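You operate a simulated robot arm through the tools that you are given. There is no shell and no other tool.

You are at the controls of a simulated robot arm. One attempt, no reset.

TASK
Put things in order on the wash plate bench. At the end: the clear quarry tube is on the yellow tank plate; the purple wipe pad stands where the black sink plug stood; the blue folded wipe stands on top of the teal pond plate; the black sink plug stands where the blue folded wipe stood; whatever was shut is shut again. Leave all else as you found it, and nothing knocked over.

Only the result counts: the job must be done as asked and must still hold three seconds after the hand-in. Knocking over, shifting, dropping, spilling or breaking anything else fails it.

THE ROBOT
A 7-joint arm with a two-finger parallel gripper, fixed in place. Base frame: the origin is at the foot of the arm, x ahead of it, y to its left, z up; the work surface is at about z = 0. Units: mm, degrees, N and s.
With the tool pointing down near the work surface it reaches from about 220 to 580 mm from the base axis. Its first joint turns from -66.0 to 66.0 degrees. Payload 2.5 kg.
The tool frame sits at the grasp point between the pads (the TCP): z along the fingers, y along the line on which they close. The tips reach 23 mm beyond it. The gripper opens to 94 mm. The fingers are 38 mm wide and 10 mm thick; the gripper's body (54 by 96 mm) begins 39 mm behind the TCP.
Orientation is told as [roll, pitch, yaw] about the base's x, y, z axes, in that order, counted from this pose: with the fingers straight down and closing along the base's y, the tool's x points along the base's -x, its y along +y and its z along -z.

THE INTERFACE
- The arm moves only by the tool play_rows. Its argument "steps" is a list of rows, each an object (a shift or turn left out is 0, a gripper value left out holds the last) with "dp": the shift along the base's x, y, z in mm, a list of three; "rotation": the turn, a rotation vector about the base's x, y, z in rad, a list of three. In form: [{"dp": [x, y, z], "rotation": [ax, ay, az]}, ...]. A call has 1 to 20 rows; each row shifts and turns the commanded pose from where the row before left it. "hand" is the closure, from 0 (fully open) to 1 (shut), set as the call begins (left out, the last holds). A row lasts 0.2 s, in which the tool goes at most 50 mm and 8.6 degrees; a call with a longer step from one row to the next is refused whole, and so is a gripper value outside its range. A pose out of reach is approached as far as the arm can. The call stops where the force on the tool passes 40 N (or 10 N more than at its start, if that is more) or the arm is blocked; 0.2 s more then pass. The fingers move at their own pace (about 108 mm/s each) and stop on an object; they squeeze with about 40 N. The grip force told is the motor's: it shows also when the fingers shut on nothing. Time passes only in rows, and 0.2 s behind the last, so rows that do not move let the fingers close. It gives the time, the measured TCP pose, the force on the tool (base axes), the opening and the grip force at its end, in the units of the frame above (readings bear some noise), with the torque about the TCP (base axes, N m) and any sound that the robot's microphone picked up.
- Cameras (640 x 400 px; columns grow to the right, rows downward): "scene" is fixed at [110.1, -402.1, 541.1]; the picture's right is [0.90, -0.45, 0.00], its down [-0.26, -0.53, -0.81] and it looks along [0.36, 0.72, -0.59] (base axes); focal length 214 px, centre (320, 200). "wrist" rides on the gripper at [86, 16, -75] in the tool frame; the picture's right is [-0.18, 0.98, 0.00], its down [-0.58, -0.11, -0.81] and it looks along [-0.79, -0.15, 0.59] (tool axes); focal length 243 px, centre (320, 200). There is no depth. A picture from a camera that has moved, and an enlarged one, comes with that camera's place and axes in the base frame and with its lens.
- get_image(camera): a new picture of that camera. No time passes.
- zoom(camera, box): a new picture of the part [left, top, right, bottom] of that camera's present view, enlarged. No time passes.
- close_job(): hands the job in; it is judged then, once.

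Nothing tells you positions but the pictures and the camera data. Unless the task says otherwise, let go and move clear before handing in.

The tools are called as a command line: name --argument value ..., lists and objects as JSON in quotes. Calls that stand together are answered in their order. play_rows: Moves the arm, as the interface text tells. Its arguments: {"type":"object","properties":{"steps":{"type":"array","items":{"type":"object","properties":{"dp":{"type":"array","items":{"type":"number"}},"rotation":{"type":"array","items":{"type":"number"}}}}},"hand":{"type":"number"}},"required":["steps"]} The other tools are called the same way: get_image (camera) takes a picture; zoom (camera, box) takes an enlarged picture of a part of a camera's view; close_job () hands the job in.

At the start:

```text
time_s: 0.0
position: [344.5, -169.0, 383.3]
orientation: [0.0, 0.0, 0.0]
ft_force: [-0.5, 0.8, -0.8]
torque: [0.0, 0.01, 0.0]
grip_width: 93.9
gripper_force: 0.1
```

scene: 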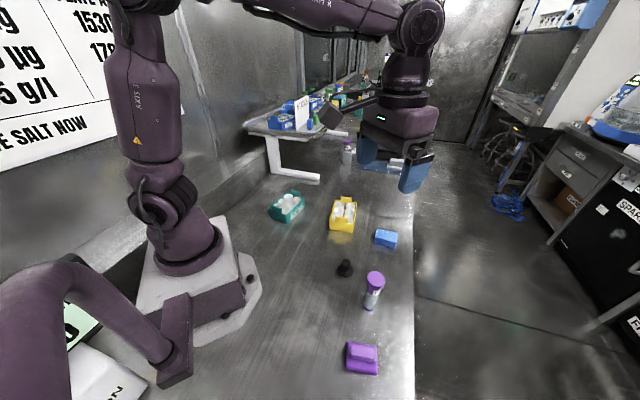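
wrist: 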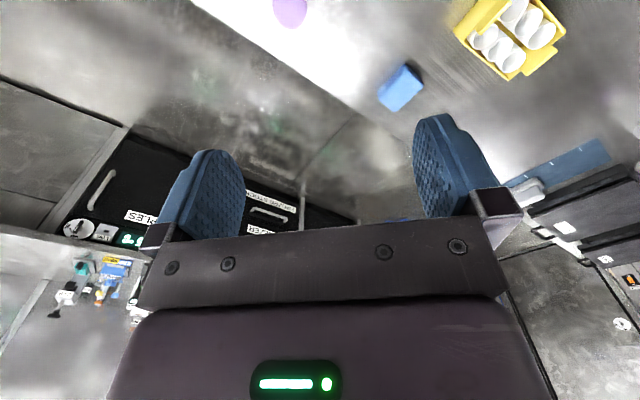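

I see a bench with teal and yellow trays, a blue wipe, a black plug, a tube with purple cap, a purple pad, and something at the far end. I'll zoom in to identify everything before moving.

zoom --camera "scene" --box '[250, 170, 430, 282]'

zoom --camera "scene" --box '[300, 240, 440, 390]'

zoom --camera "scene" --box '[240, 80, 400, 190]'

```text
3.56 times, centred on (340, 226) of scene
camera zoom: at [110.1, -402.1, 541.1], right [0.9, -0.45, 0.0], down [-0.26, -0.53, -0.81], along [0.36, 0.72, -0.59], focal length 763 px, centre (249, 108)
```

zoom: 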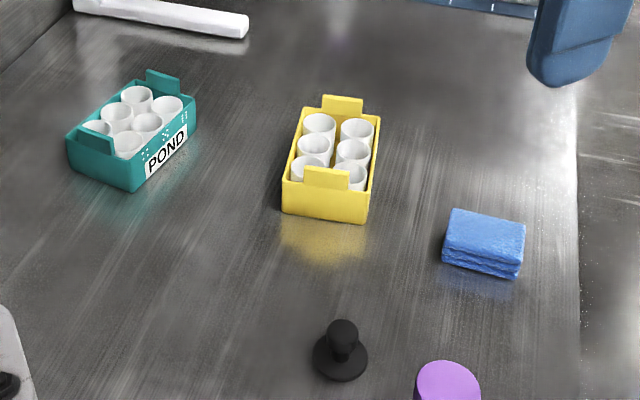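

```text
2.67 times, centred on (370, 315) of scene
camera zoom: at [110.1, -402.1, 541.1], right [0.9, -0.45, 0.0], down [-0.26, -0.53, -0.81], along [0.36, 0.72, -0.59], focal length 572 px, centre (187, -107)
```

zoom: 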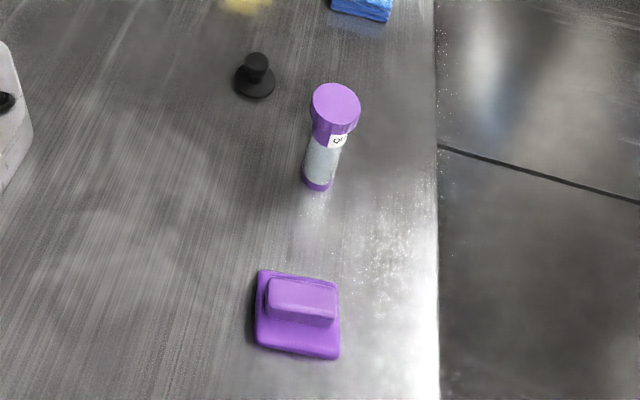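

```text
3.64 times, centred on (320, 135) of scene
camera zoom: at [110.1, -402.1, 541.1], right [0.9, -0.45, 0.0], down [-0.26, -0.53, -0.81], along [0.36, 0.72, -0.59], focal length 780 px, centre (320, 436)
```

zoom: 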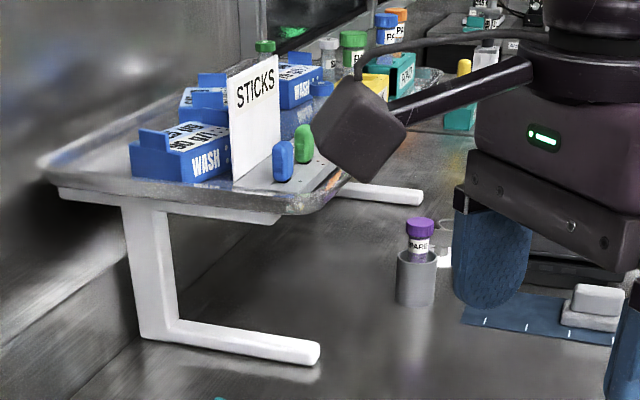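

The bench holds teal and yellow cup trays, a blue wipe near (536,-46), a plug near (347,-94), a tube near (343,-210) and a purple pad near (261,-293). Next I'll move the arm so the wrist camera can look closely at the two trays.

play_rows --steps '[{"dp": [-14.9, 35.6, -10]}, {"dp": [-14.9, 35.6, -10]}, {"dp": [-14.9, 35.6, -10]}, {"dp": [-14.9, 35.6, -10]}, {"dp": [-14.9, 35.6, -20]}, {"dp": [-14.9, 35.6, -20]}, {"dp": [-14.9, 35.6, -20]}, {"dp": [0, 0, 0]}]' --hand 0

```text
time_s: 1.8
position: [240.5, 80.1, 283.7]
orientation: [0.0, 0.0, 0.1]
ft_force: [-0.8, -0.4, -0.4]
torque: [-0.01, -0.01, -0.01]
grip_width: 94.0
gripper_force: 0.2
```

I'm now above the near side of the trays, so I'll take both views from here.

get_image --camera "wrist"

get_image --camera "scene"

```text
taken
camera wrist: at [154.6, 96.9, 357.7], right [0.18, 0.98, 0.0], down [0.58, -0.11, 0.81], along [0.79, -0.15, -0.59], focal length 243 px, centre (320, 200)
```

wrist: 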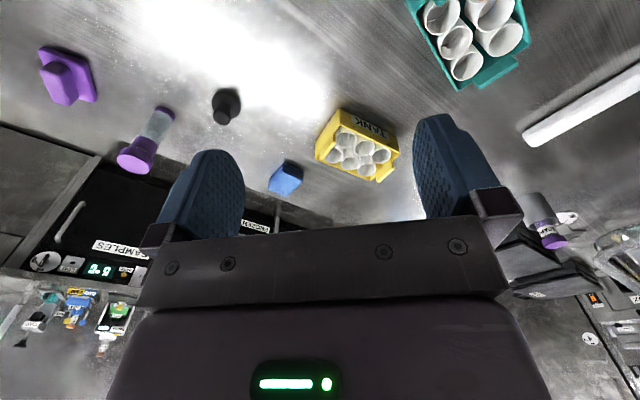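

```text
taken
```

scene: 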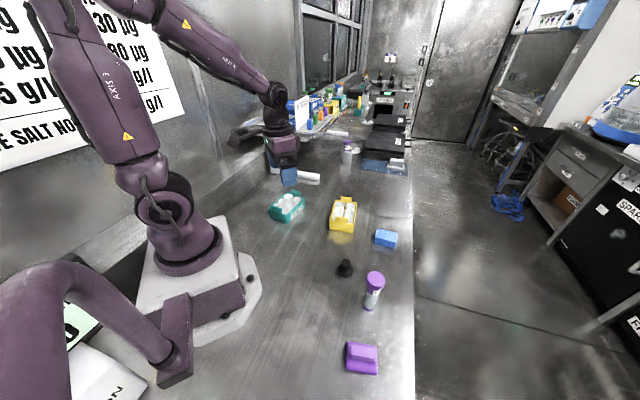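

The trays seem to hold hollow white cups. I'll zoom in on both trays, the tube and the far area.

zoom --camera "wrist" --box '[300, 90, 420, 190]'

zoom --camera "wrist" --box '[390, 0, 550, 100]'

zoom --camera "wrist" --box '[20, 30, 260, 190]'

zoom --camera "scene" --box '[320, 60, 440, 180]'

```text
4.00 times, centred on (360, 140) of wrist
camera zoom: at [154.6, 96.9, 357.7], right [0.18, 0.98, 0.0], down [0.58, -0.11, 0.81], along [0.79, -0.15, -0.59], focal length 970 px, centre (160, 440)
```

zoom: 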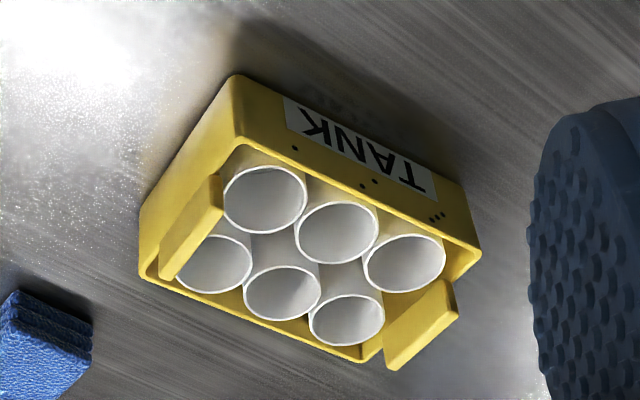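

```text
4.00 times, centred on (470, 50) of wrist
camera zoom: at [154.6, 96.9, 357.7], right [0.18, 0.98, 0.0], down [0.58, -0.11, 0.81], along [0.79, -0.15, -0.59], focal length 970 px, centre (-280, 800)
```

zoom: 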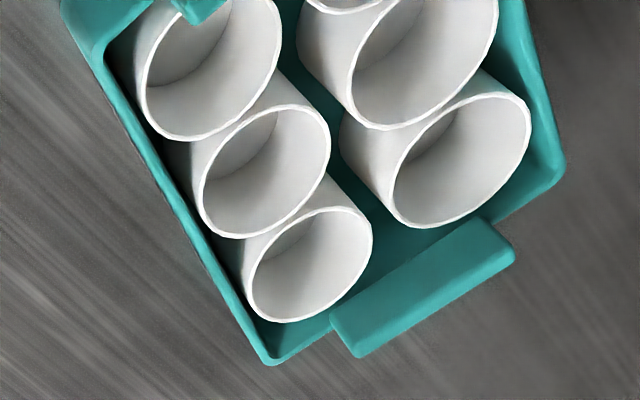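

```text
2.50 times, centred on (140, 110) of wrist
camera zoom: at [154.6, 96.9, 357.7], right [0.18, 0.98, 0.0], down [0.58, -0.11, 0.81], along [0.79, -0.15, -0.59], focal length 606 px, centre (770, 425)
```

zoom: 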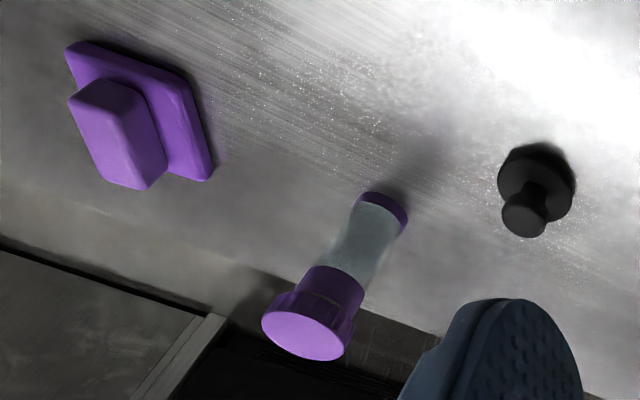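

```text
3.33 times, centred on (380, 120) of scene
camera zoom: at [110.1, -402.1, 541.1], right [0.9, -0.45, 0.0], down [-0.26, -0.53, -0.81], along [0.36, 0.72, -0.59], focal length 715 px, centre (120, 467)
```

zoom: 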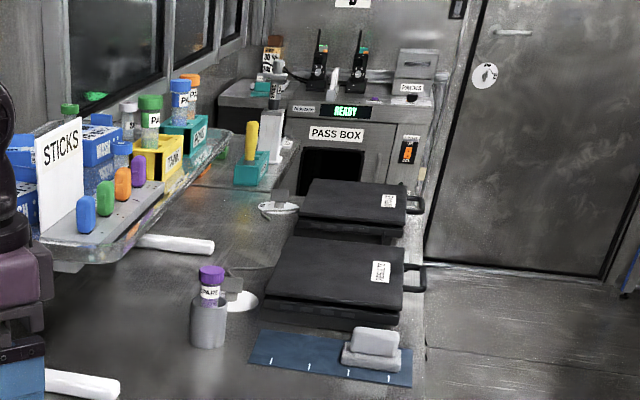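

The cups are hollow, about 36 mm wide with rims near z = 43, so the tube can stand in one of the yellow plate's cups. I'll go over the tube first to measure it.

play_rows --steps '[{"dp": [12.8, -36.1, 0]}, {"dp": [12.8, -36.1, 0]}, {"dp": [12.8, -36.1, 0]}, {"dp": [12.8, -36.1, 0]}, {"dp": [12.8, -36.1, -10]}, {"dp": [12.8, -36.1, -10]}, {"dp": [12.8, -36.1, -10]}, {"dp": [12.8, -36.1, -13.7]}, {"dp": [0, 0, 0]}]'

get_image --camera "wrist"

zoom --camera "scene" --box '[330, 250, 410, 320]'

```text
time_s: 3.8
position: [342.3, -208.0, 240.1]
orientation: [0.0, 0.0, 0.1]
ft_force: [0.2, 1.2, 0.1]
torque: [0.0, 0.02, -0.04]
grip_width: 93.7
gripper_force: 0.1
```

```text
taken
camera wrist: at [256.6, -192.2, 314.4], right [0.18, 0.98, 0.0], down [0.58, -0.11, 0.81], along [0.79, -0.15, -0.59], focal length 243 px, centre (320, 200)
```

wrist: 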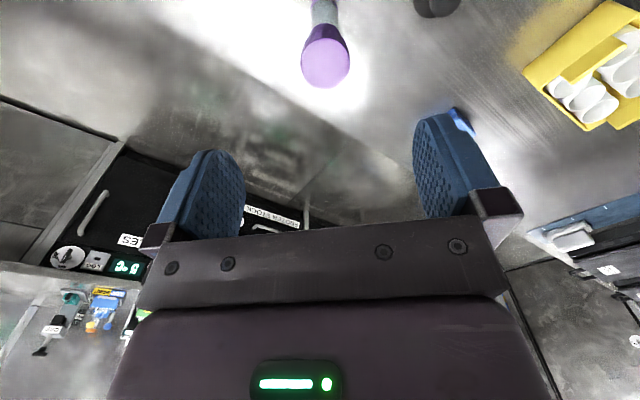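

```text
5.71 times, centred on (370, 285) of scene
camera zoom: at [110.1, -402.2, 541.1], right [0.9, -0.45, 0.0], down [-0.26, -0.53, -0.81], along [0.36, 0.72, -0.59], focal length 1226 px, centre (34, -286)
```

zoom: 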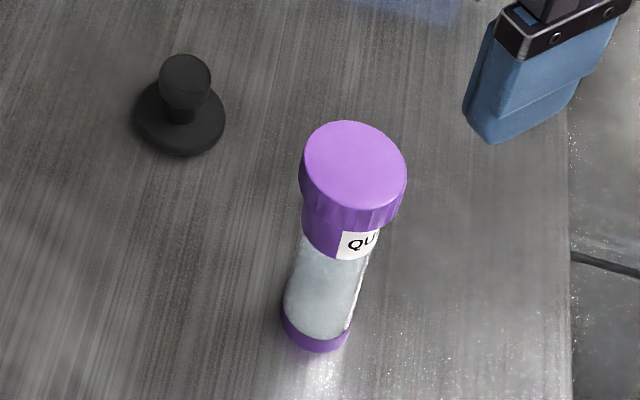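

The tube's cap is about 40 mm wide with its top near z = 120–125, and it sits about 4–5 mm to +y of the tool axis. I'll shift over and come down to just above the cap to check alignment.

play_rows --steps '[{"dp": [0.5, 4.5, -20]}, {"dp": [0.5, 0, -30]}, {"dp": [0, 0, -30]}, {"dp": [0, 0, 0]}]'

get_image --camera "wrist"

get_image --camera "scene"

```text
time_s: 4.8
position: [343.5, -203.4, 160.3]
orientation: [0.0, 0.0, 0.0]
ft_force: [0.3, -0.3, -0.4]
torque: [-0.01, 0.01, 0.04]
grip_width: 93.8
gripper_force: 0.0
```

```text
taken
camera wrist: at [257.4, -187.7, 233.9], right [0.18, 0.98, 0.0], down [0.58, -0.11, 0.81], along [0.79, -0.15, -0.59], focal length 243 px, centre (320, 200)
```

wrist: 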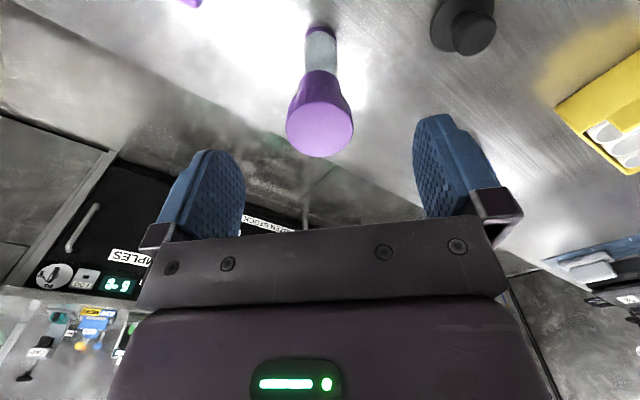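

```text
taken
```

scene: 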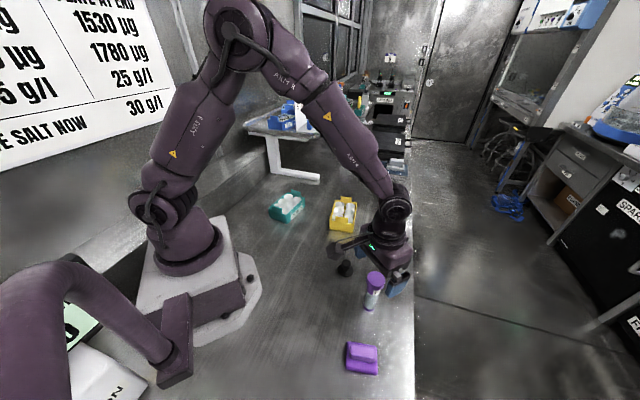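

The cap is laterally centred on the tool axis. I'll zoom in to pin its height and fore-aft place.

zoom --camera "wrist" --box '[270, 10, 370, 170]'

zoom --camera "scene" --box '[330, 240, 430, 320]'

```text
2.50 times, centred on (320, 90) of wrist
camera zoom: at [257.4, -187.7, 233.9], right [0.18, 0.98, 0.0], down [0.58, -0.11, 0.81], along [0.79, -0.15, -0.59], focal length 606 px, centre (320, 475)
```

zoom: 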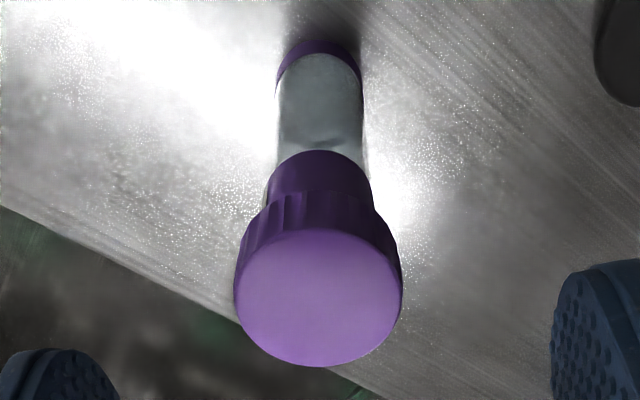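

```text
5.00 times, centred on (380, 280) of scene
camera zoom: at [110.1, -402.1, 541.1], right [0.9, -0.45, 0.0], down [-0.26, -0.53, -0.81], along [0.36, 0.72, -0.59], focal length 1072 px, centre (20, -200)
```

zoom: 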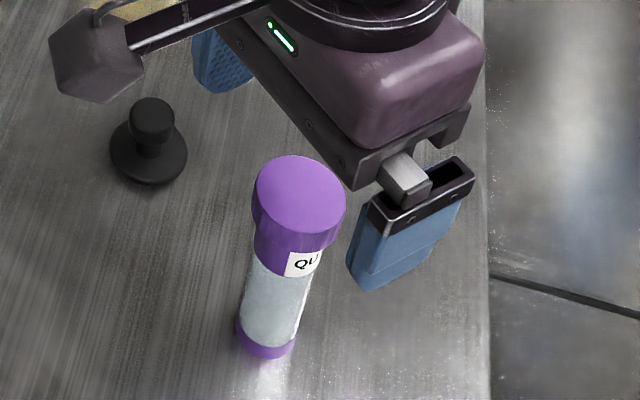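

The tube is about 116 mm tall with a 40 mm cap, centred near (346.5, -203.5). I'll descend so the pads straddle the cap at z≈104, then close.

play_rows --steps '[{"dp": [3, 0, -16]}, {"dp": [0, 0, -20]}, {"dp": [0, 0, -20]}, {"dp": [0, 0, 0]}]'

get_image --camera "wrist"

```text
time_s: 5.8
position: [347.4, -204.2, 103.6]
orientation: [0.0, 0.0, 0.1]
ft_force: [0.3, 0.2, -0.2]
torque: [0.01, -0.01, 0.01]
grip_width: 94.2
gripper_force: 0.1
```

```text
taken
camera wrist: at [261.2, -187.7, 177.8], right [0.18, 0.98, 0.0], down [0.58, -0.11, 0.81], along [0.79, -0.15, -0.59], focal length 243 px, centre (320, 200)
```

wrist: 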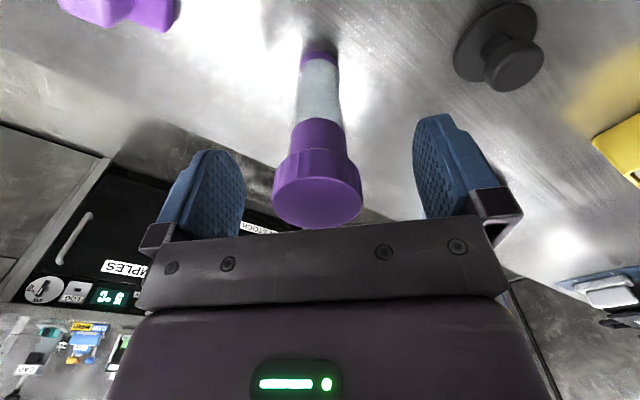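

The cap is between the pads. Closing the gripper now.

play_rows --steps '[{"dp": [0, 0, 0]}, {"dp": [0, 0, 0]}, {"dp": [0, 0, 0]}, {"dp": [0, 0, 0]}]' --hand 1

get_image --camera "wrist"

```text
time_s: 6.8
position: [346.0, -203.4, 104.5]
orientation: [0.1, 0.0, 0.1]
ft_force: [0.0, 0.0, -0.6]
torque: [-0.01, 0.01, -0.03]
grip_width: 36.1
gripper_force: 40.2
```

```text
taken
camera wrist: at [261.2, -187.7, 178.0], right [0.18, 0.98, 0.0], down [0.58, -0.11, 0.81], along [0.79, -0.15, -0.59], focal length 243 px, centre (320, 200)
```

wrist: 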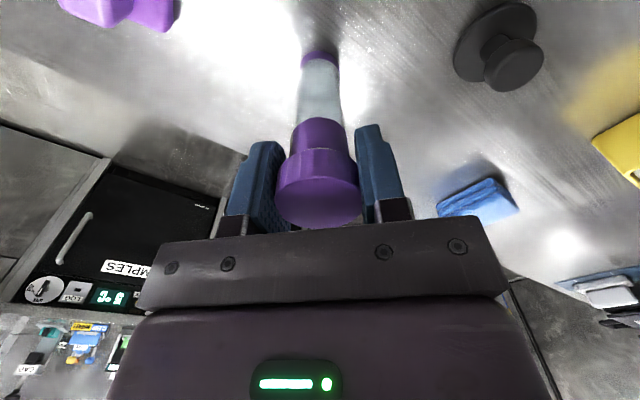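

The grip holds at 36 mm and 40 N. I'll lift the tube slowly and carry it high to a spot where the yellow tray is in clear view.

play_rows --steps '[{"dp": [0, 0, 5]}, {"dp": [0, 0, 15]}, {"dp": [0, 0, 25]}, {"dp": [0, 0, 30]}, {"dp": [0, 0, 30]}, {"dp": [0, 0, 30]}, {"dp": [0, 0, 15]}, {"dp": [0, 0, 0]}]'

play_rows --steps '[{"dp": [3, 12, 0]}, {"dp": [6, 25, 0]}, {"dp": [7, 30, 0]}, {"dp": [7, 30, 0]}, {"dp": [7, 30, 0]}, {"dp": [7, 30, 0]}, {"dp": [7, 30, 0]}, {"dp": [6, 24, 0]}, {"dp": [3, 12, 0]}, {"dp": [0, 0, 0]}]'

get_image --camera "wrist"

get_image --camera "scene"

```text
time_s: 8.6
position: [346.1, -204.9, 255.1]
orientation: [0.0, 0.0, 0.0]
ft_force: [0.6, -1.1, -0.8]
torque: [-0.02, -0.04, -0.01]
grip_width: 36.2
gripper_force: 39.8
```

```text
time_s: 10.8
position: [399.8, 19.0, 255.5]
orientation: [-0.1, 0.1, 0.0]
ft_force: [0.7, -0.5, -0.1]
torque: [-0.01, -0.02, 0.01]
grip_width: 36.2
gripper_force: 39.8
```

```text
taken
camera wrist: at [314.2, 35.5, 328.5], right [0.18, 0.98, 0.0], down [0.58, -0.11, 0.81], along [0.79, -0.15, -0.59], focal length 243 px, centre (320, 200)
```

wrist: 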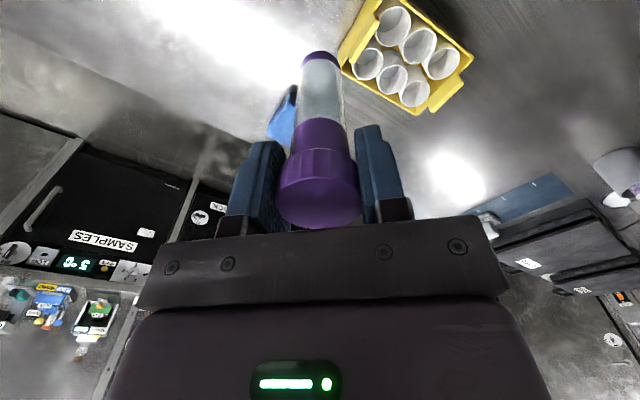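

```text
taken
```

scene: 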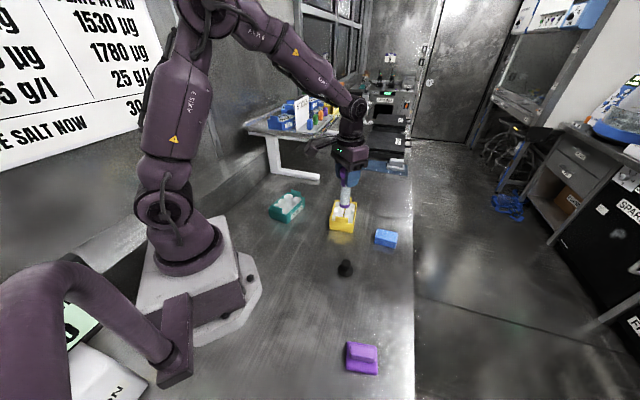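

The tube is held straight and the yellow tray is visible beside it. I'll zoom in on the tray to locate the cups.

zoom --camera "wrist" --box '[330, 0, 490, 120]'

zoom --camera "wrist" --box '[260, 40, 380, 240]'

```text
3.33 times, centred on (410, 60) of wrist
camera zoom: at [314.2, 35.5, 328.5], right [0.18, 0.98, 0.0], down [0.58, -0.11, 0.81], along [0.79, -0.15, -0.59], focal length 809 px, centre (20, 667)
```

zoom: 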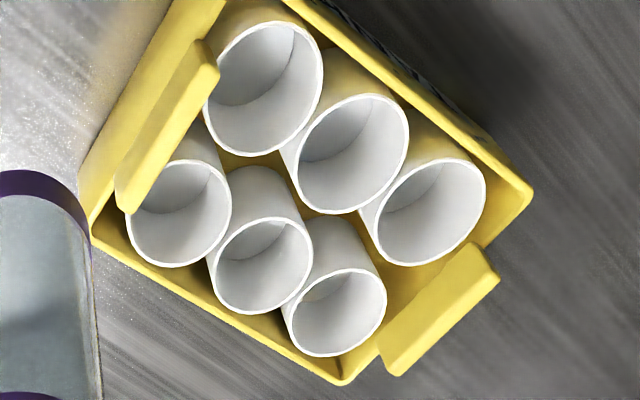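

```text
2.00 times, centred on (320, 140) of wrist
camera zoom: at [314.2, 35.5, 328.5], right [0.18, 0.98, 0.0], down [0.58, -0.11, 0.81], along [0.79, -0.15, -0.59], focal length 485 px, centre (320, 320)
```

zoom: 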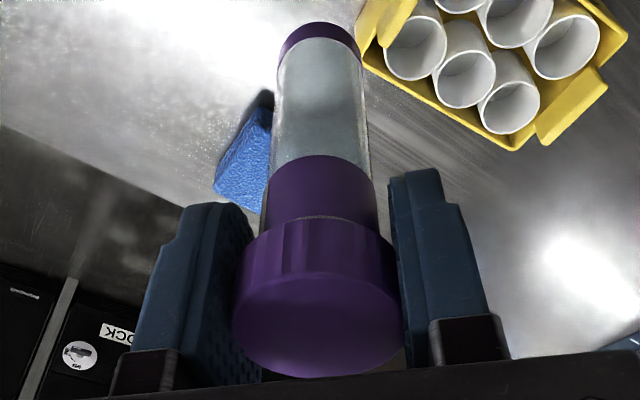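

The cup rims come out at z≈45. The near-row middle cup is at about (442.7, 119.5), with an inner width of roughly 33 mm, which is enough for the tube. I'll carry the tube over it and drop to about 25 mm above the rim to check.

play_rows --steps '[{"dp": [5, 12, 0]}, {"dp": [9, 21, 0]}, {"dp": [11, 26, 0]}, {"dp": [11, 26, 0]}, {"dp": [7, 15.6, 0]}, {"dp": [0, 0, -15]}, {"dp": [0, 0, -25]}, {"dp": [0, 0, -25]}, {"dp": [0, 0, -15]}, {"dp": [0, 0, 0]}]'

get_image --camera "wrist"

zoom --camera "scene" --box '[290, 130, 410, 250]'

```text
time_s: 13.0
position: [444.0, 118.4, 173.7]
orientation: [0.0, 0.0, 0.1]
ft_force: [-0.5, 0.0, -0.7]
torque: [0.03, -0.03, -0.02]
grip_width: 36.3
gripper_force: 40.3
```

```text
taken
camera wrist: at [356.9, 135.7, 247.8], right [0.18, 0.98, 0.0], down [0.58, -0.11, 0.81], along [0.79, -0.15, -0.59], focal length 243 px, centre (320, 200)
```

wrist: 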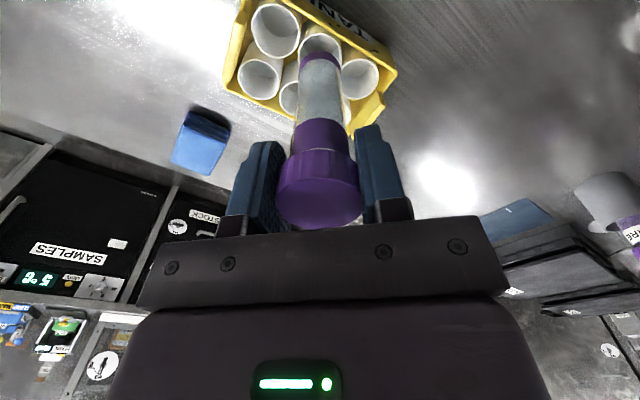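

```text
3.33 times, centred on (350, 190) of scene
camera zoom: at [110.1, -402.1, 541.1], right [0.9, -0.45, 0.0], down [-0.26, -0.53, -0.81], along [0.36, 0.72, -0.59], focal length 715 px, centre (220, 233)
```

zoom: 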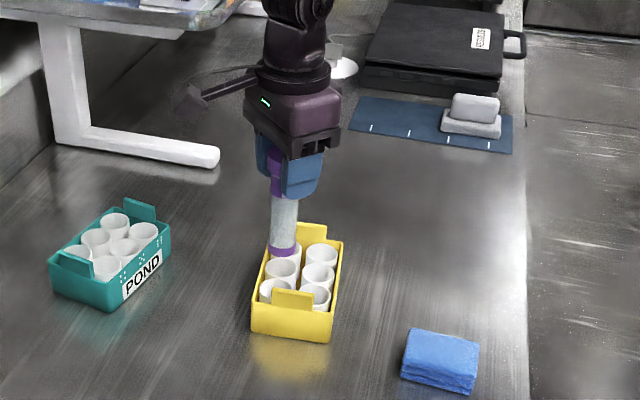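

The tube is hovering above the middle near cup. I'll zoom to check the alignment before lowering.

zoom --camera "wrist" --box '[220, 0, 400, 120]'

zoom --camera "scene" --box '[325, 170, 385, 240]'

```text
3.33 times, centred on (310, 60) of wrist
camera zoom: at [356.9, 135.7, 247.8], right [0.18, 0.98, 0.0], down [0.58, -0.11, 0.81], along [0.79, -0.15, -0.59], focal length 809 px, centre (353, 667)
```

zoom: 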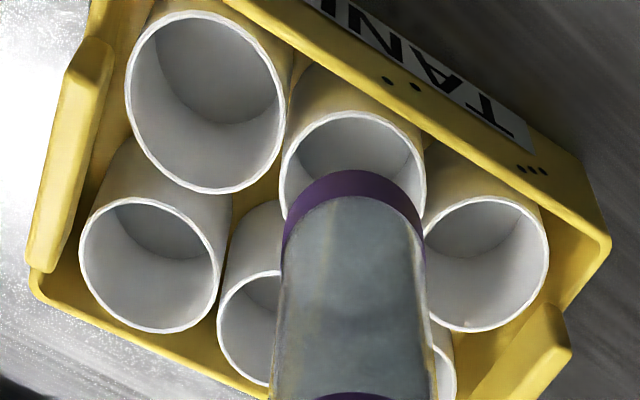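

```text
5.71 times, centred on (355, 205) of scene
camera zoom: at [110.1, -402.1, 541.1], right [0.9, -0.45, 0.0], down [-0.26, -0.53, -0.81], along [0.36, 0.72, -0.59], focal length 1226 px, centre (120, 171)
```

zoom: 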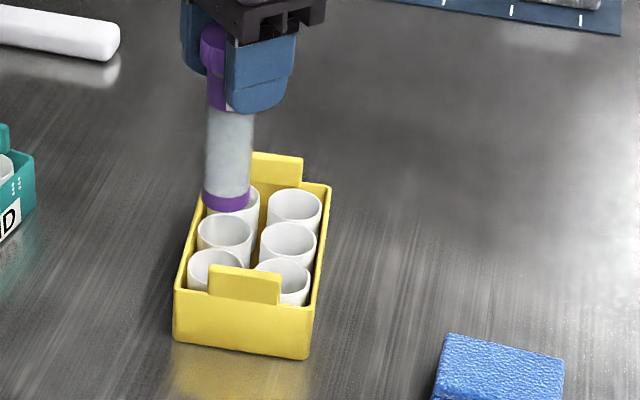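

Alignment looks within about 1 mm, but the tube-to-cup clearance is small, so I'll take a tighter zoom to compare diameters.

zoom --camera "scene" --box '[335, 195, 365, 220]'

zoom --camera "wrist" --box '[295, 20, 355, 80]'

```text
16.00 times, centred on (350, 208) of scene
camera zoom: at [110.1, -402.1, 541.1], right [0.9, -0.45, 0.0], down [-0.26, -0.53, -0.81], along [0.36, 0.72, -0.59], focal length 3432 px, centre (-160, 80)
```

zoom: 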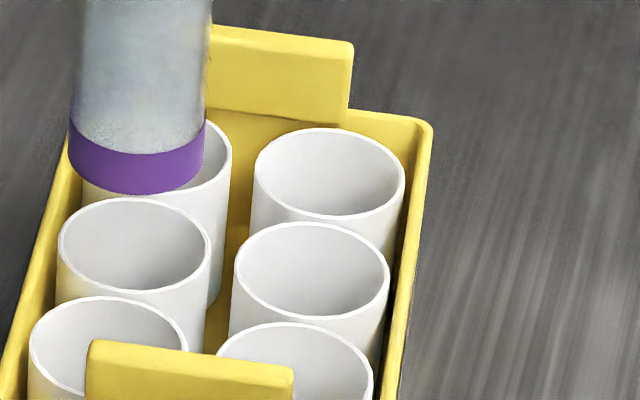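

```text
6.67 times, centred on (325, 50) of wrist
camera zoom: at [356.9, 135.7, 247.8], right [0.18, 0.98, 0.0], down [0.58, -0.11, 0.81], along [0.79, -0.15, -0.59], focal length 1618 px, centre (287, 1200)
```

zoom: 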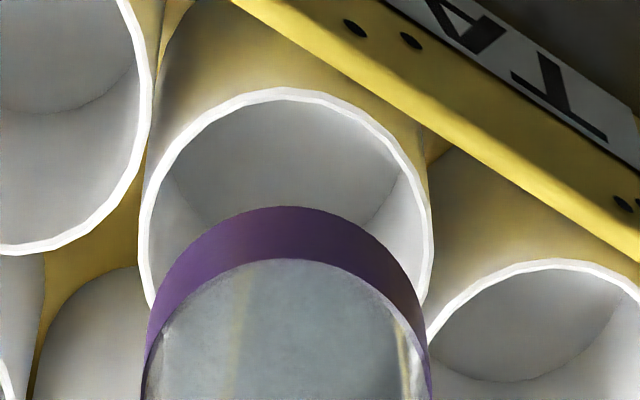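

Visually the tube is about 31 mm and the cup bore about 32 mm, so it's a close fit. The measured offset is about (+0.8, -0.2) mm, so I'll correct that and lower to just above the rim before rechecking.

play_rows --steps '[{"dp": [0.8, -0.2, 0]}, {"dp": [0, 0, -8]}, {"dp": [0, 0, -8]}, {"dp": [0, 0, -4]}, {"dp": [0, 0, 0]}]'

zoom --camera "scene" --box '[335, 195, 365, 220]'

zoom --camera "wrist" --box '[290, 20, 350, 80]'

```text
time_s: 14.2
position: [443.0, 118.4, 154.4]
orientation: [0.1, 0.0, 0.1]
ft_force: [0.5, 0.1, -1.2]
torque: [0.04, 0.0, 0.0]
grip_width: 36.1
gripper_force: 39.9
```

```text
16.00 times, centred on (350, 208) of scene
camera zoom: at [110.1, -402.1, 541.1], right [0.9, -0.45, 0.0], down [-0.26, -0.53, -0.81], along [0.36, 0.72, -0.59], focal length 3432 px, centre (-160, 80)
```

zoom: 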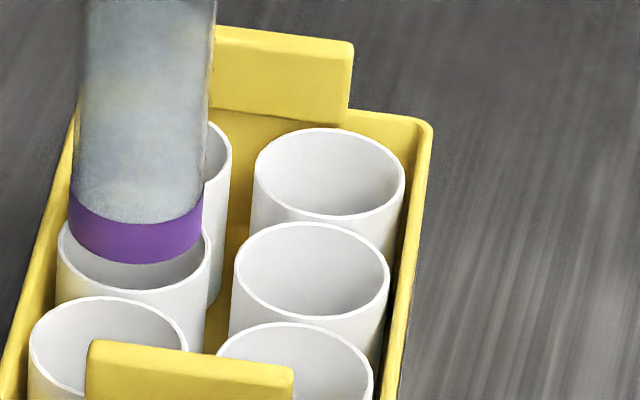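

```text
6.67 times, centred on (320, 50) of wrist
camera zoom: at [357.7, 135.2, 228.2], right [0.18, 0.98, 0.0], down [0.58, -0.11, 0.81], along [0.79, -0.15, -0.59], focal length 1618 px, centre (320, 1200)
```

zoom: 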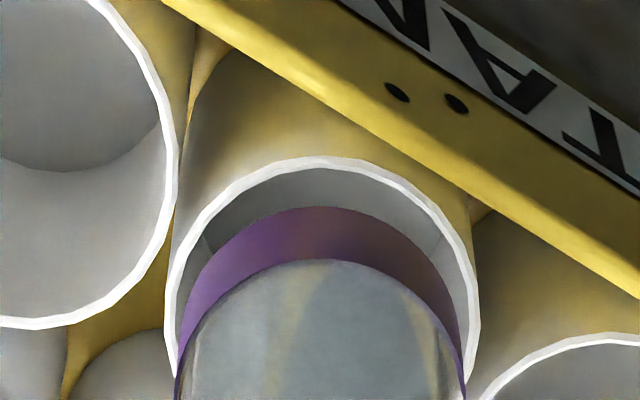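

The tube is centred over the cup within about 0.3 mm. I'll make a small y correction and lower in short steps while watching the force.

play_rows --steps '[{"dp": [0, 0.2, 0]}, {"dp": [0, 0, -2]}, {"dp": [0, 0, -2]}, {"dp": [0, 0, -2]}, {"dp": [0, 0, 0]}]'

play_rows --steps '[{"dp": [0, 0, -1]}, {"dp": [0, 0, -1]}, {"dp": [0, 0, -1]}, {"dp": [0, 0, 0]}]'

zoom --camera "scene" --box '[335, 195, 365, 220]'

zoom --camera "wrist" --box '[290, 20, 350, 80]'

```text
time_s: 15.4
position: [444.0, 119.5, 148.7]
orientation: [-0.1, 0.0, 0.1]
ft_force: [-0.6, 0.3, -0.1]
torque: [-0.01, 0.0, 0.01]
grip_width: 36.0
gripper_force: 40.0
```

```text
time_s: 16.4
position: [443.7, 119.8, 146.9]
orientation: [0.0, -0.3, 0.0]
ft_force: [-4.1, -1.7, 23.4]
torque: [-0.17, 0.46, 0.01]
grip_width: 36.4
gripper_force: 40.0
```

```text
16.00 times, centred on (350, 208) of scene
camera zoom: at [110.0, -402.2, 541.1], right [0.9, -0.45, 0.0], down [-0.26, -0.53, -0.81], along [0.36, 0.72, -0.59], focal length 3432 px, centre (-160, 80)
```

zoom: 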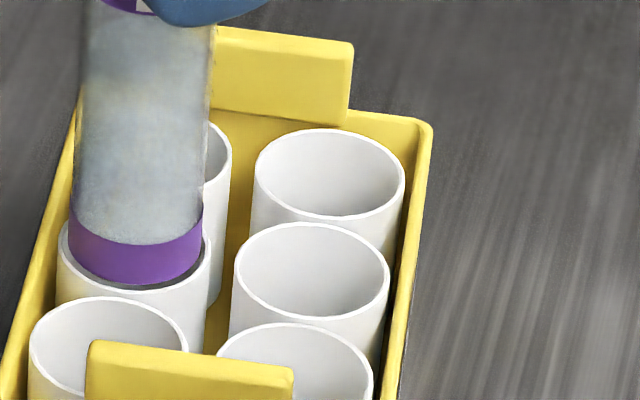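

```text
6.67 times, centred on (320, 50) of wrist
camera zoom: at [358.3, 135.8, 220.3], right [0.18, 0.98, 0.0], down [0.58, -0.11, 0.81], along [0.79, -0.15, -0.59], focal length 1618 px, centre (320, 1200)
```

zoom: 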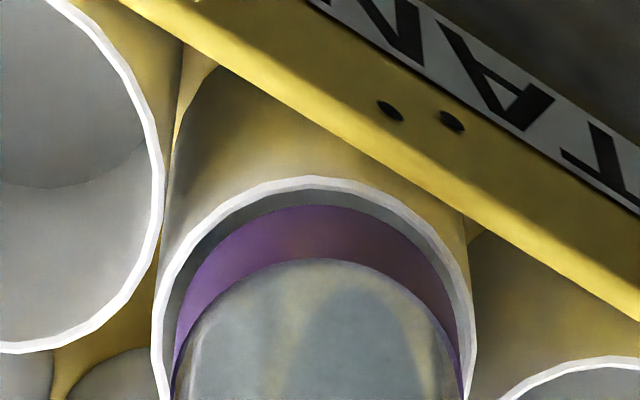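

There's contact at about 23 N with the tube bottom near z≈42, and the torque says the contact is almost centred. I'll back off, recentre by about half a millimetre and probe again to see whether the tube enters the cup or the top acts as a solid surface.

play_rows --steps '[{"dp": [0, 0, 3]}, {"dp": [-0.5, -0.5, 0]}, {"dp": [0, 0, 0]}, {"dp": [0, 0, -1.5]}, {"dp": [0, 0, 0]}]'

zoom --camera "scene" --box '[335, 195, 365, 220]'

zoom --camera "wrist" --box '[290, 20, 350, 80]'

play_rows --steps '[{"dp": [0, 0, -1]}, {"dp": [0, 0, -0.5]}, {"dp": [0, 0, 0]}]'

```text
time_s: 17.6
position: [443.4, 119.8, 146.6]
orientation: [0.0, 0.0, 0.0]
ft_force: [-3.4, 0.1, 8.1]
torque: [-0.05, 0.22, -0.01]
grip_width: 36.3
gripper_force: 39.6
```

```text
16.00 times, centred on (350, 208) of scene
camera zoom: at [110.0, -402.1, 541.1], right [0.9, -0.45, 0.0], down [-0.26, -0.53, -0.81], along [0.36, 0.72, -0.59], focal length 3432 px, centre (-160, 80)
```

zoom: 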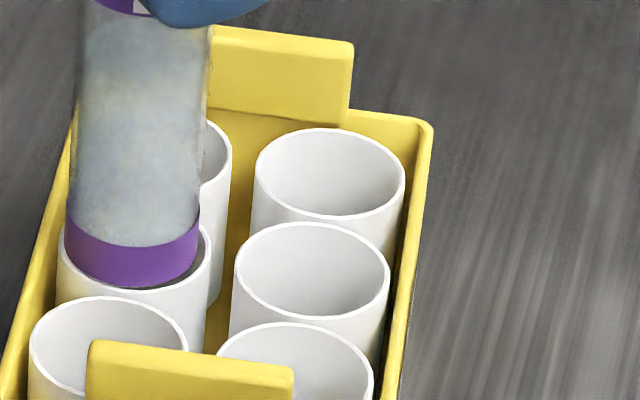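

```text
6.67 times, centred on (320, 50) of wrist
camera zoom: at [357.5, 135.2, 220.9], right [0.18, 0.98, 0.0], down [0.58, -0.11, 0.81], along [0.79, -0.15, -0.59], focal length 1618 px, centre (320, 1200)
```

zoom: 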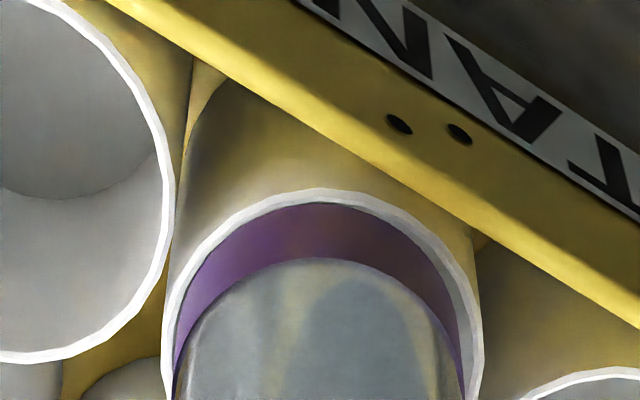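

```text
time_s: 18.4
position: [443.3, 118.9, 145.9]
orientation: [0.0, -0.2, 0.1]
ft_force: [-4.1, -0.2, 23.0]
torque: [-0.07, 0.34, 0.02]
grip_width: 36.4
gripper_force: 39.8
```

Contact comes at the same height (tube bottom z≈42) after the shift. I'll try a couple more small lateral offsets at light force to see whether the tube drops in anywhere.

play_rows --steps '[{"dp": [0, 0, 3]}, {"dp": [-0.6, 0.4, 0]}, {"dp": [0, 0, 0]}, {"dp": [0, 0, -1.5]}, {"dp": [0, 0, -0.5]}, {"dp": [0, 0, 0]}]'

play_rows --steps '[{"dp": [0, 0, 2]}, {"dp": [0.6, 0, 0]}, {"dp": [0, 0, 0]}, {"dp": [0, 0, -1.5]}, {"dp": [0, 0, -0.5]}, {"dp": [0, 0, 0]}]'

play_rows --steps '[{"dp": [0, 0, 2]}, {"dp": [0.6, 0, 0]}, {"dp": [0, 0, 0]}, {"dp": [0, 0, -1.5]}, {"dp": [0, 0, -0.5]}, {"dp": [0, 0, 0]}]'

```text
time_s: 19.8
position: [443.4, 119.6, 146.7]
orientation: [0.0, 0.0, 0.0]
ft_force: [-3.5, -1.6, 16.2]
torque: [-0.24, 0.34, 0.0]
grip_width: 36.2
gripper_force: 40.3
```

```text
time_s: 21.2
position: [443.5, 119.0, 147.1]
orientation: [0.1, -0.1, 0.1]
ft_force: [-3.2, -0.1, 14.2]
torque: [-0.09, 0.31, -0.02]
grip_width: 36.4
gripper_force: 39.7
```

```text
time_s: 22.6
position: [444.7, 119.9, 147.5]
orientation: [0.0, -0.1, 0.0]
ft_force: [-2.3, -1.0, 10.2]
torque: [-0.14, 0.1, 0.01]
grip_width: 36.3
gripper_force: 40.2
```

The contact height stays constant regardless of the offset, so the cup top behaves as a support surface at this height. I'll look again at both views for the tube's alignment and uprightness.

zoom --camera "scene" --box '[330, 175, 370, 220]'

zoom --camera "wrist" --box '[260, 20, 380, 80]'

get_image --camera "wrist"

```text
8.89 times, centred on (350, 198) of scene
camera zoom: at [110.0, -402.1, 541.1], right [0.9, -0.45, 0.0], down [-0.26, -0.53, -0.81], along [0.36, 0.72, -0.59], focal length 1906 px, centre (53, 222)
```

zoom: 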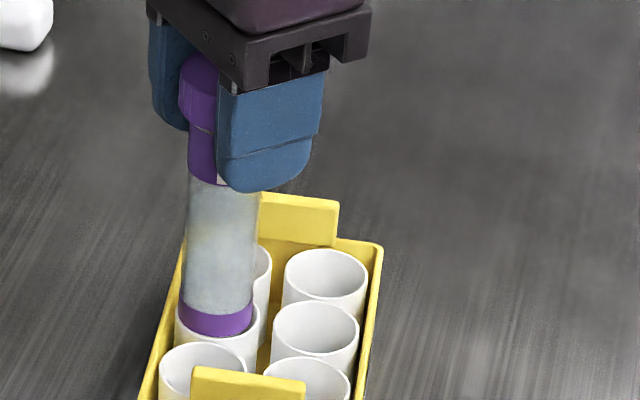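

```text
5.33 times, centred on (320, 50) of wrist
camera zoom: at [358.3, 135.4, 220.5], right [0.18, 0.98, 0.0], down [0.58, -0.11, 0.81], along [0.79, -0.15, -0.59], focal length 1294 px, centre (320, 1000)
```

zoom: 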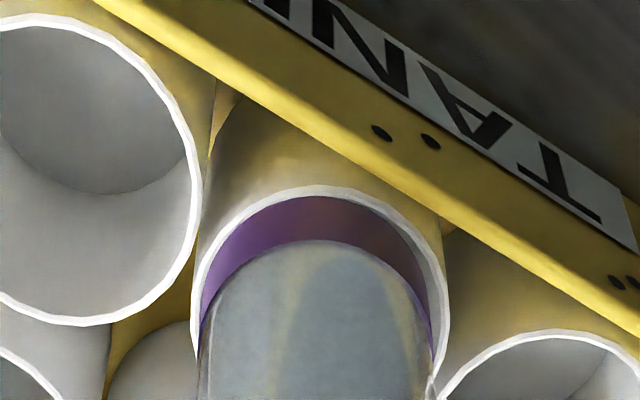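

```text
taken
camera wrist: at [358.3, 135.4, 220.5], right [0.18, 0.98, 0.0], down [0.58, -0.11, 0.81], along [0.79, -0.15, -0.59], focal length 243 px, centre (320, 200)
```

wrist: 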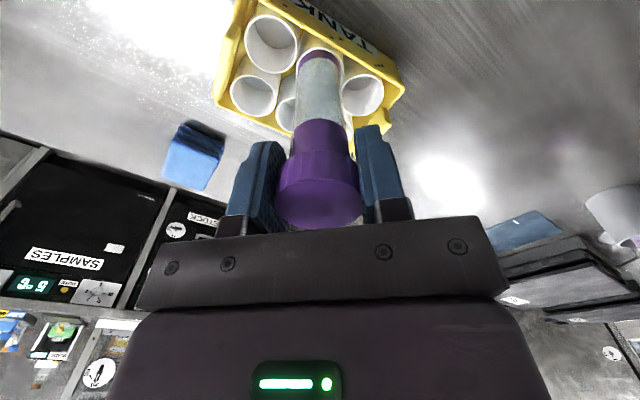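

zoom --camera "scene" --box '[338, 203, 354, 216]'

zoom --camera "wrist" --box '[295, 40, 345, 75]'

```text
16.00 times, centred on (346, 210) of scene
camera zoom: at [110.0, -402.1, 541.1], right [0.9, -0.45, 0.0], down [-0.26, -0.53, -0.81], along [0.36, 0.72, -0.59], focal length 3432 px, centre (-96, 48)
```

zoom: 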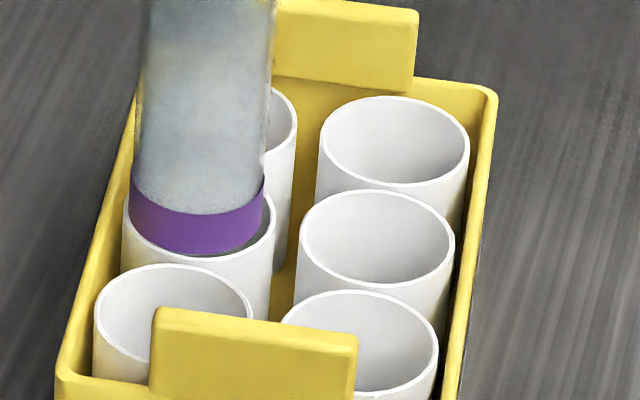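

```text
11.43 times, centred on (320, 58) of wrist
camera zoom: at [358.3, 135.4, 220.5], right [0.18, 0.98, 0.0], down [0.58, -0.11, 0.81], along [0.79, -0.15, -0.59], focal length 2773 px, centre (320, 1829)
```

zoom: 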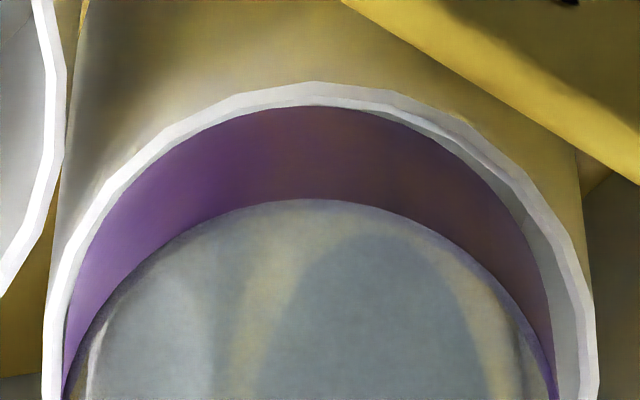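

The tube appears to have swung very slightly in the grip and sits about 0.7 mm off toward -y. I'll lift clear, correct by that amount, and check the views before probing again.

play_rows --steps '[{"dp": [0, 0, 3]}, {"dp": [0.3, 0.7, 0]}, {"dp": [0, 0, 0]}, {"dp": [0, 0, 0]}]'

zoom --camera "scene" --box '[338, 203, 354, 216]'

zoom --camera "wrist" --box '[295, 40, 345, 75]'

```text
time_s: 23.6
position: [444.7, 120.3, 148.7]
orientation: [-0.1, 0.0, 0.0]
ft_force: [0.1, -1.1, -0.1]
torque: [-0.01, 0.01, -0.03]
grip_width: 36.4
gripper_force: 40.0
```

```text
16.00 times, centred on (346, 210) of scene
camera zoom: at [110.1, -402.1, 541.1], right [0.9, -0.45, 0.0], down [-0.26, -0.53, -0.81], along [0.36, 0.72, -0.59], focal length 3432 px, centre (-96, 48)
```

zoom: 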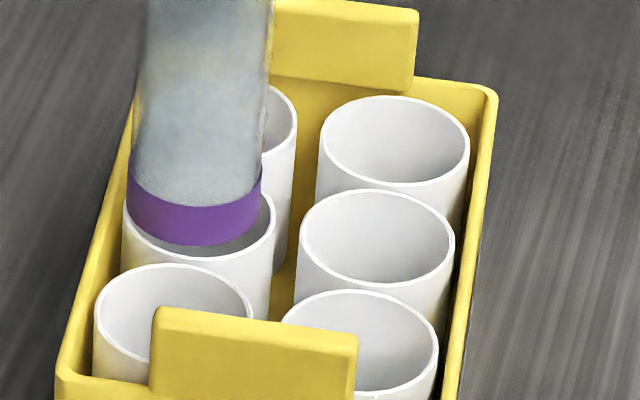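

```text
11.43 times, centred on (320, 58) of wrist
camera zoom: at [358.4, 136.3, 223.0], right [0.18, 0.98, 0.0], down [0.58, -0.11, 0.81], along [0.79, -0.15, -0.59], focal length 2773 px, centre (320, 1829)
```

zoom: 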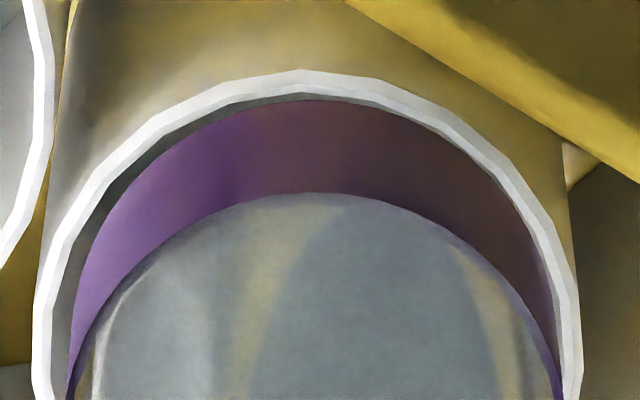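

With the tube free again, it shows a tilt of about 0.7° in the grip. I'll rotate the tool to remove the tilt, shift to centre over the cup, and recheck.

play_rows --steps '[{"dp": [-0.5, -0.65, 0], "rotation": [0, -0.0125, 0]}, {"dp": [0, 0, 0]}, {"dp": [0, 0, 0]}]'

zoom --camera "scene" --box '[338, 203, 354, 216]'

zoom --camera "wrist" --box '[295, 40, 345, 75]'

zoom --camera "scene" --box '[320, 160, 380, 230]'

```text
time_s: 24.4
position: [444.0, 118.5, 149.1]
orientation: [0.0, -0.7, 0.0]
ft_force: [0.0, -0.2, -0.3]
torque: [-0.01, 0.0, -0.01]
grip_width: 36.4
gripper_force: 40.7
```

```text
16.00 times, centred on (346, 210) of scene
camera zoom: at [110.1, -402.1, 541.1], right [0.9, -0.45, 0.0], down [-0.26, -0.53, -0.81], along [0.36, 0.72, -0.59], focal length 3432 px, centre (-96, 48)
```

zoom: 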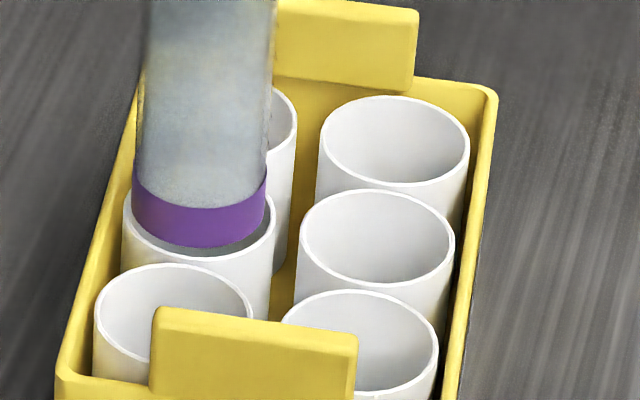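

```text
11.43 times, centred on (320, 58) of wrist
camera zoom: at [357.1, 135.4, 221.9], right [0.18, 0.98, 0.0], down [0.57, -0.11, 0.81], along [0.8, -0.15, -0.58], focal length 2773 px, centre (320, 1829)
```

zoom: 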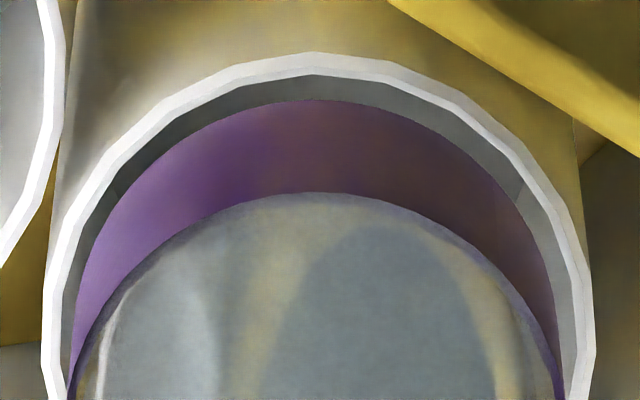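

```text
5.71 times, centred on (350, 195) of scene
camera zoom: at [110.1, -402.1, 541.1], right [0.9, -0.45, 0.0], down [-0.26, -0.53, -0.81], along [0.36, 0.72, -0.59], focal length 1226 px, centre (149, 229)
```

zoom: 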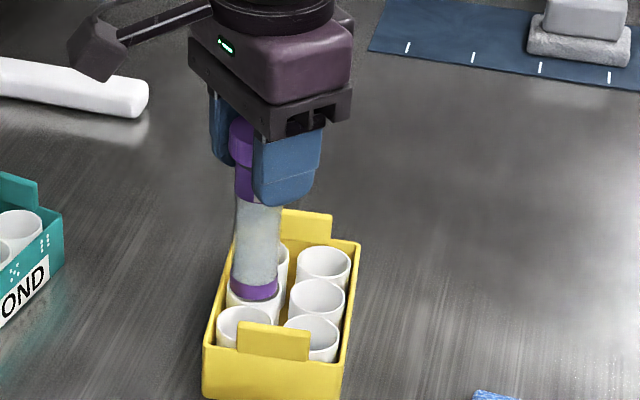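

It's now centred within about 0.2 mm in both views. I'll lower gently again.

play_rows --steps '[{"dp": [0, 0.1, -1]}, {"dp": [0, 0, -1]}, {"dp": [0, 0, -0.5]}, {"dp": [0, 0, 0]}]'

play_rows --steps '[{"dp": [0, 0, -0.5]}, {"dp": [0, 0, -0.5]}, {"dp": [0, 0, 0]}]'

zoom --camera "scene" --box '[338, 203, 354, 216]'

zoom --camera "wrist" --box '[295, 40, 345, 75]'

```text
time_s: 25.4
position: [445.0, 118.5, 147.7]
orientation: [0.0, -0.7, -0.1]
ft_force: [-0.4, -0.8, 5.6]
torque: [-0.02, 0.12, 0.02]
grip_width: 36.2
gripper_force: 39.7
```

```text
time_s: 26.2
position: [444.7, 119.1, 146.7]
orientation: [0.0, -0.9, 0.0]
ft_force: [-3.2, -2.0, 19.2]
torque: [-0.13, 0.29, -0.02]
grip_width: 36.2
gripper_force: 39.9
```

```text
16.00 times, centred on (346, 210) of scene
camera zoom: at [110.0, -402.2, 541.1], right [0.9, -0.45, 0.0], down [-0.26, -0.53, -0.81], along [0.36, 0.72, -0.59], focal length 3432 px, centre (-96, 48)
```

zoom: 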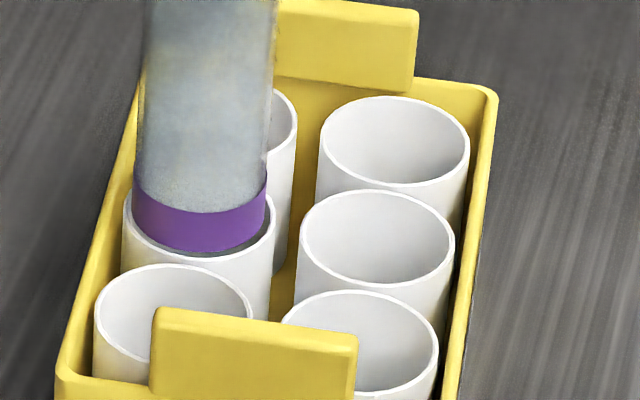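

```text
11.43 times, centred on (320, 58) of wrist
camera zoom: at [357.6, 135.8, 219.1], right [0.18, 0.98, 0.0], down [0.57, -0.11, 0.81], along [0.8, -0.15, -0.58], focal length 2773 px, centre (320, 1829)
```

zoom: 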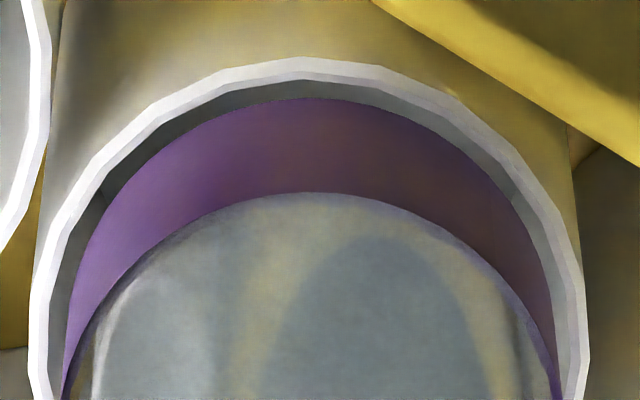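

The tube is visually inside the rim all round yet firmly supported at z≈42, so the cup is effectively solid there and gives a flat, centred seat. I'll relax the pressing force to a light touch before letting go.

play_rows --steps '[{"dp": [0, 0, 0.6]}, {"dp": [0, 0, 0.6]}, {"dp": [0, 0, 0]}, {"dp": [0, 0, 0]}]'

```text
time_s: 27.2
position: [444.1, 119.5, 147.4]
orientation: [0.0, -0.7, -0.1]
ft_force: [2.1, -0.4, 5.3]
torque: [-0.03, -0.24, 0.01]
grip_width: 36.1
gripper_force: 40.1
```

play_rows --steps '[{"dp": [0, 0, 0.4]}, {"dp": [0, 0, 0]}, {"dp": [0, 0, 0]}]'

```text
time_s: 28.0
position: [443.3, 119.0, 147.1]
orientation: [0.0, -0.6, 0.1]
ft_force: [-0.3, 0.2, 0.7]
torque: [0.01, 0.01, 0.01]
grip_width: 36.2
gripper_force: 39.5
```

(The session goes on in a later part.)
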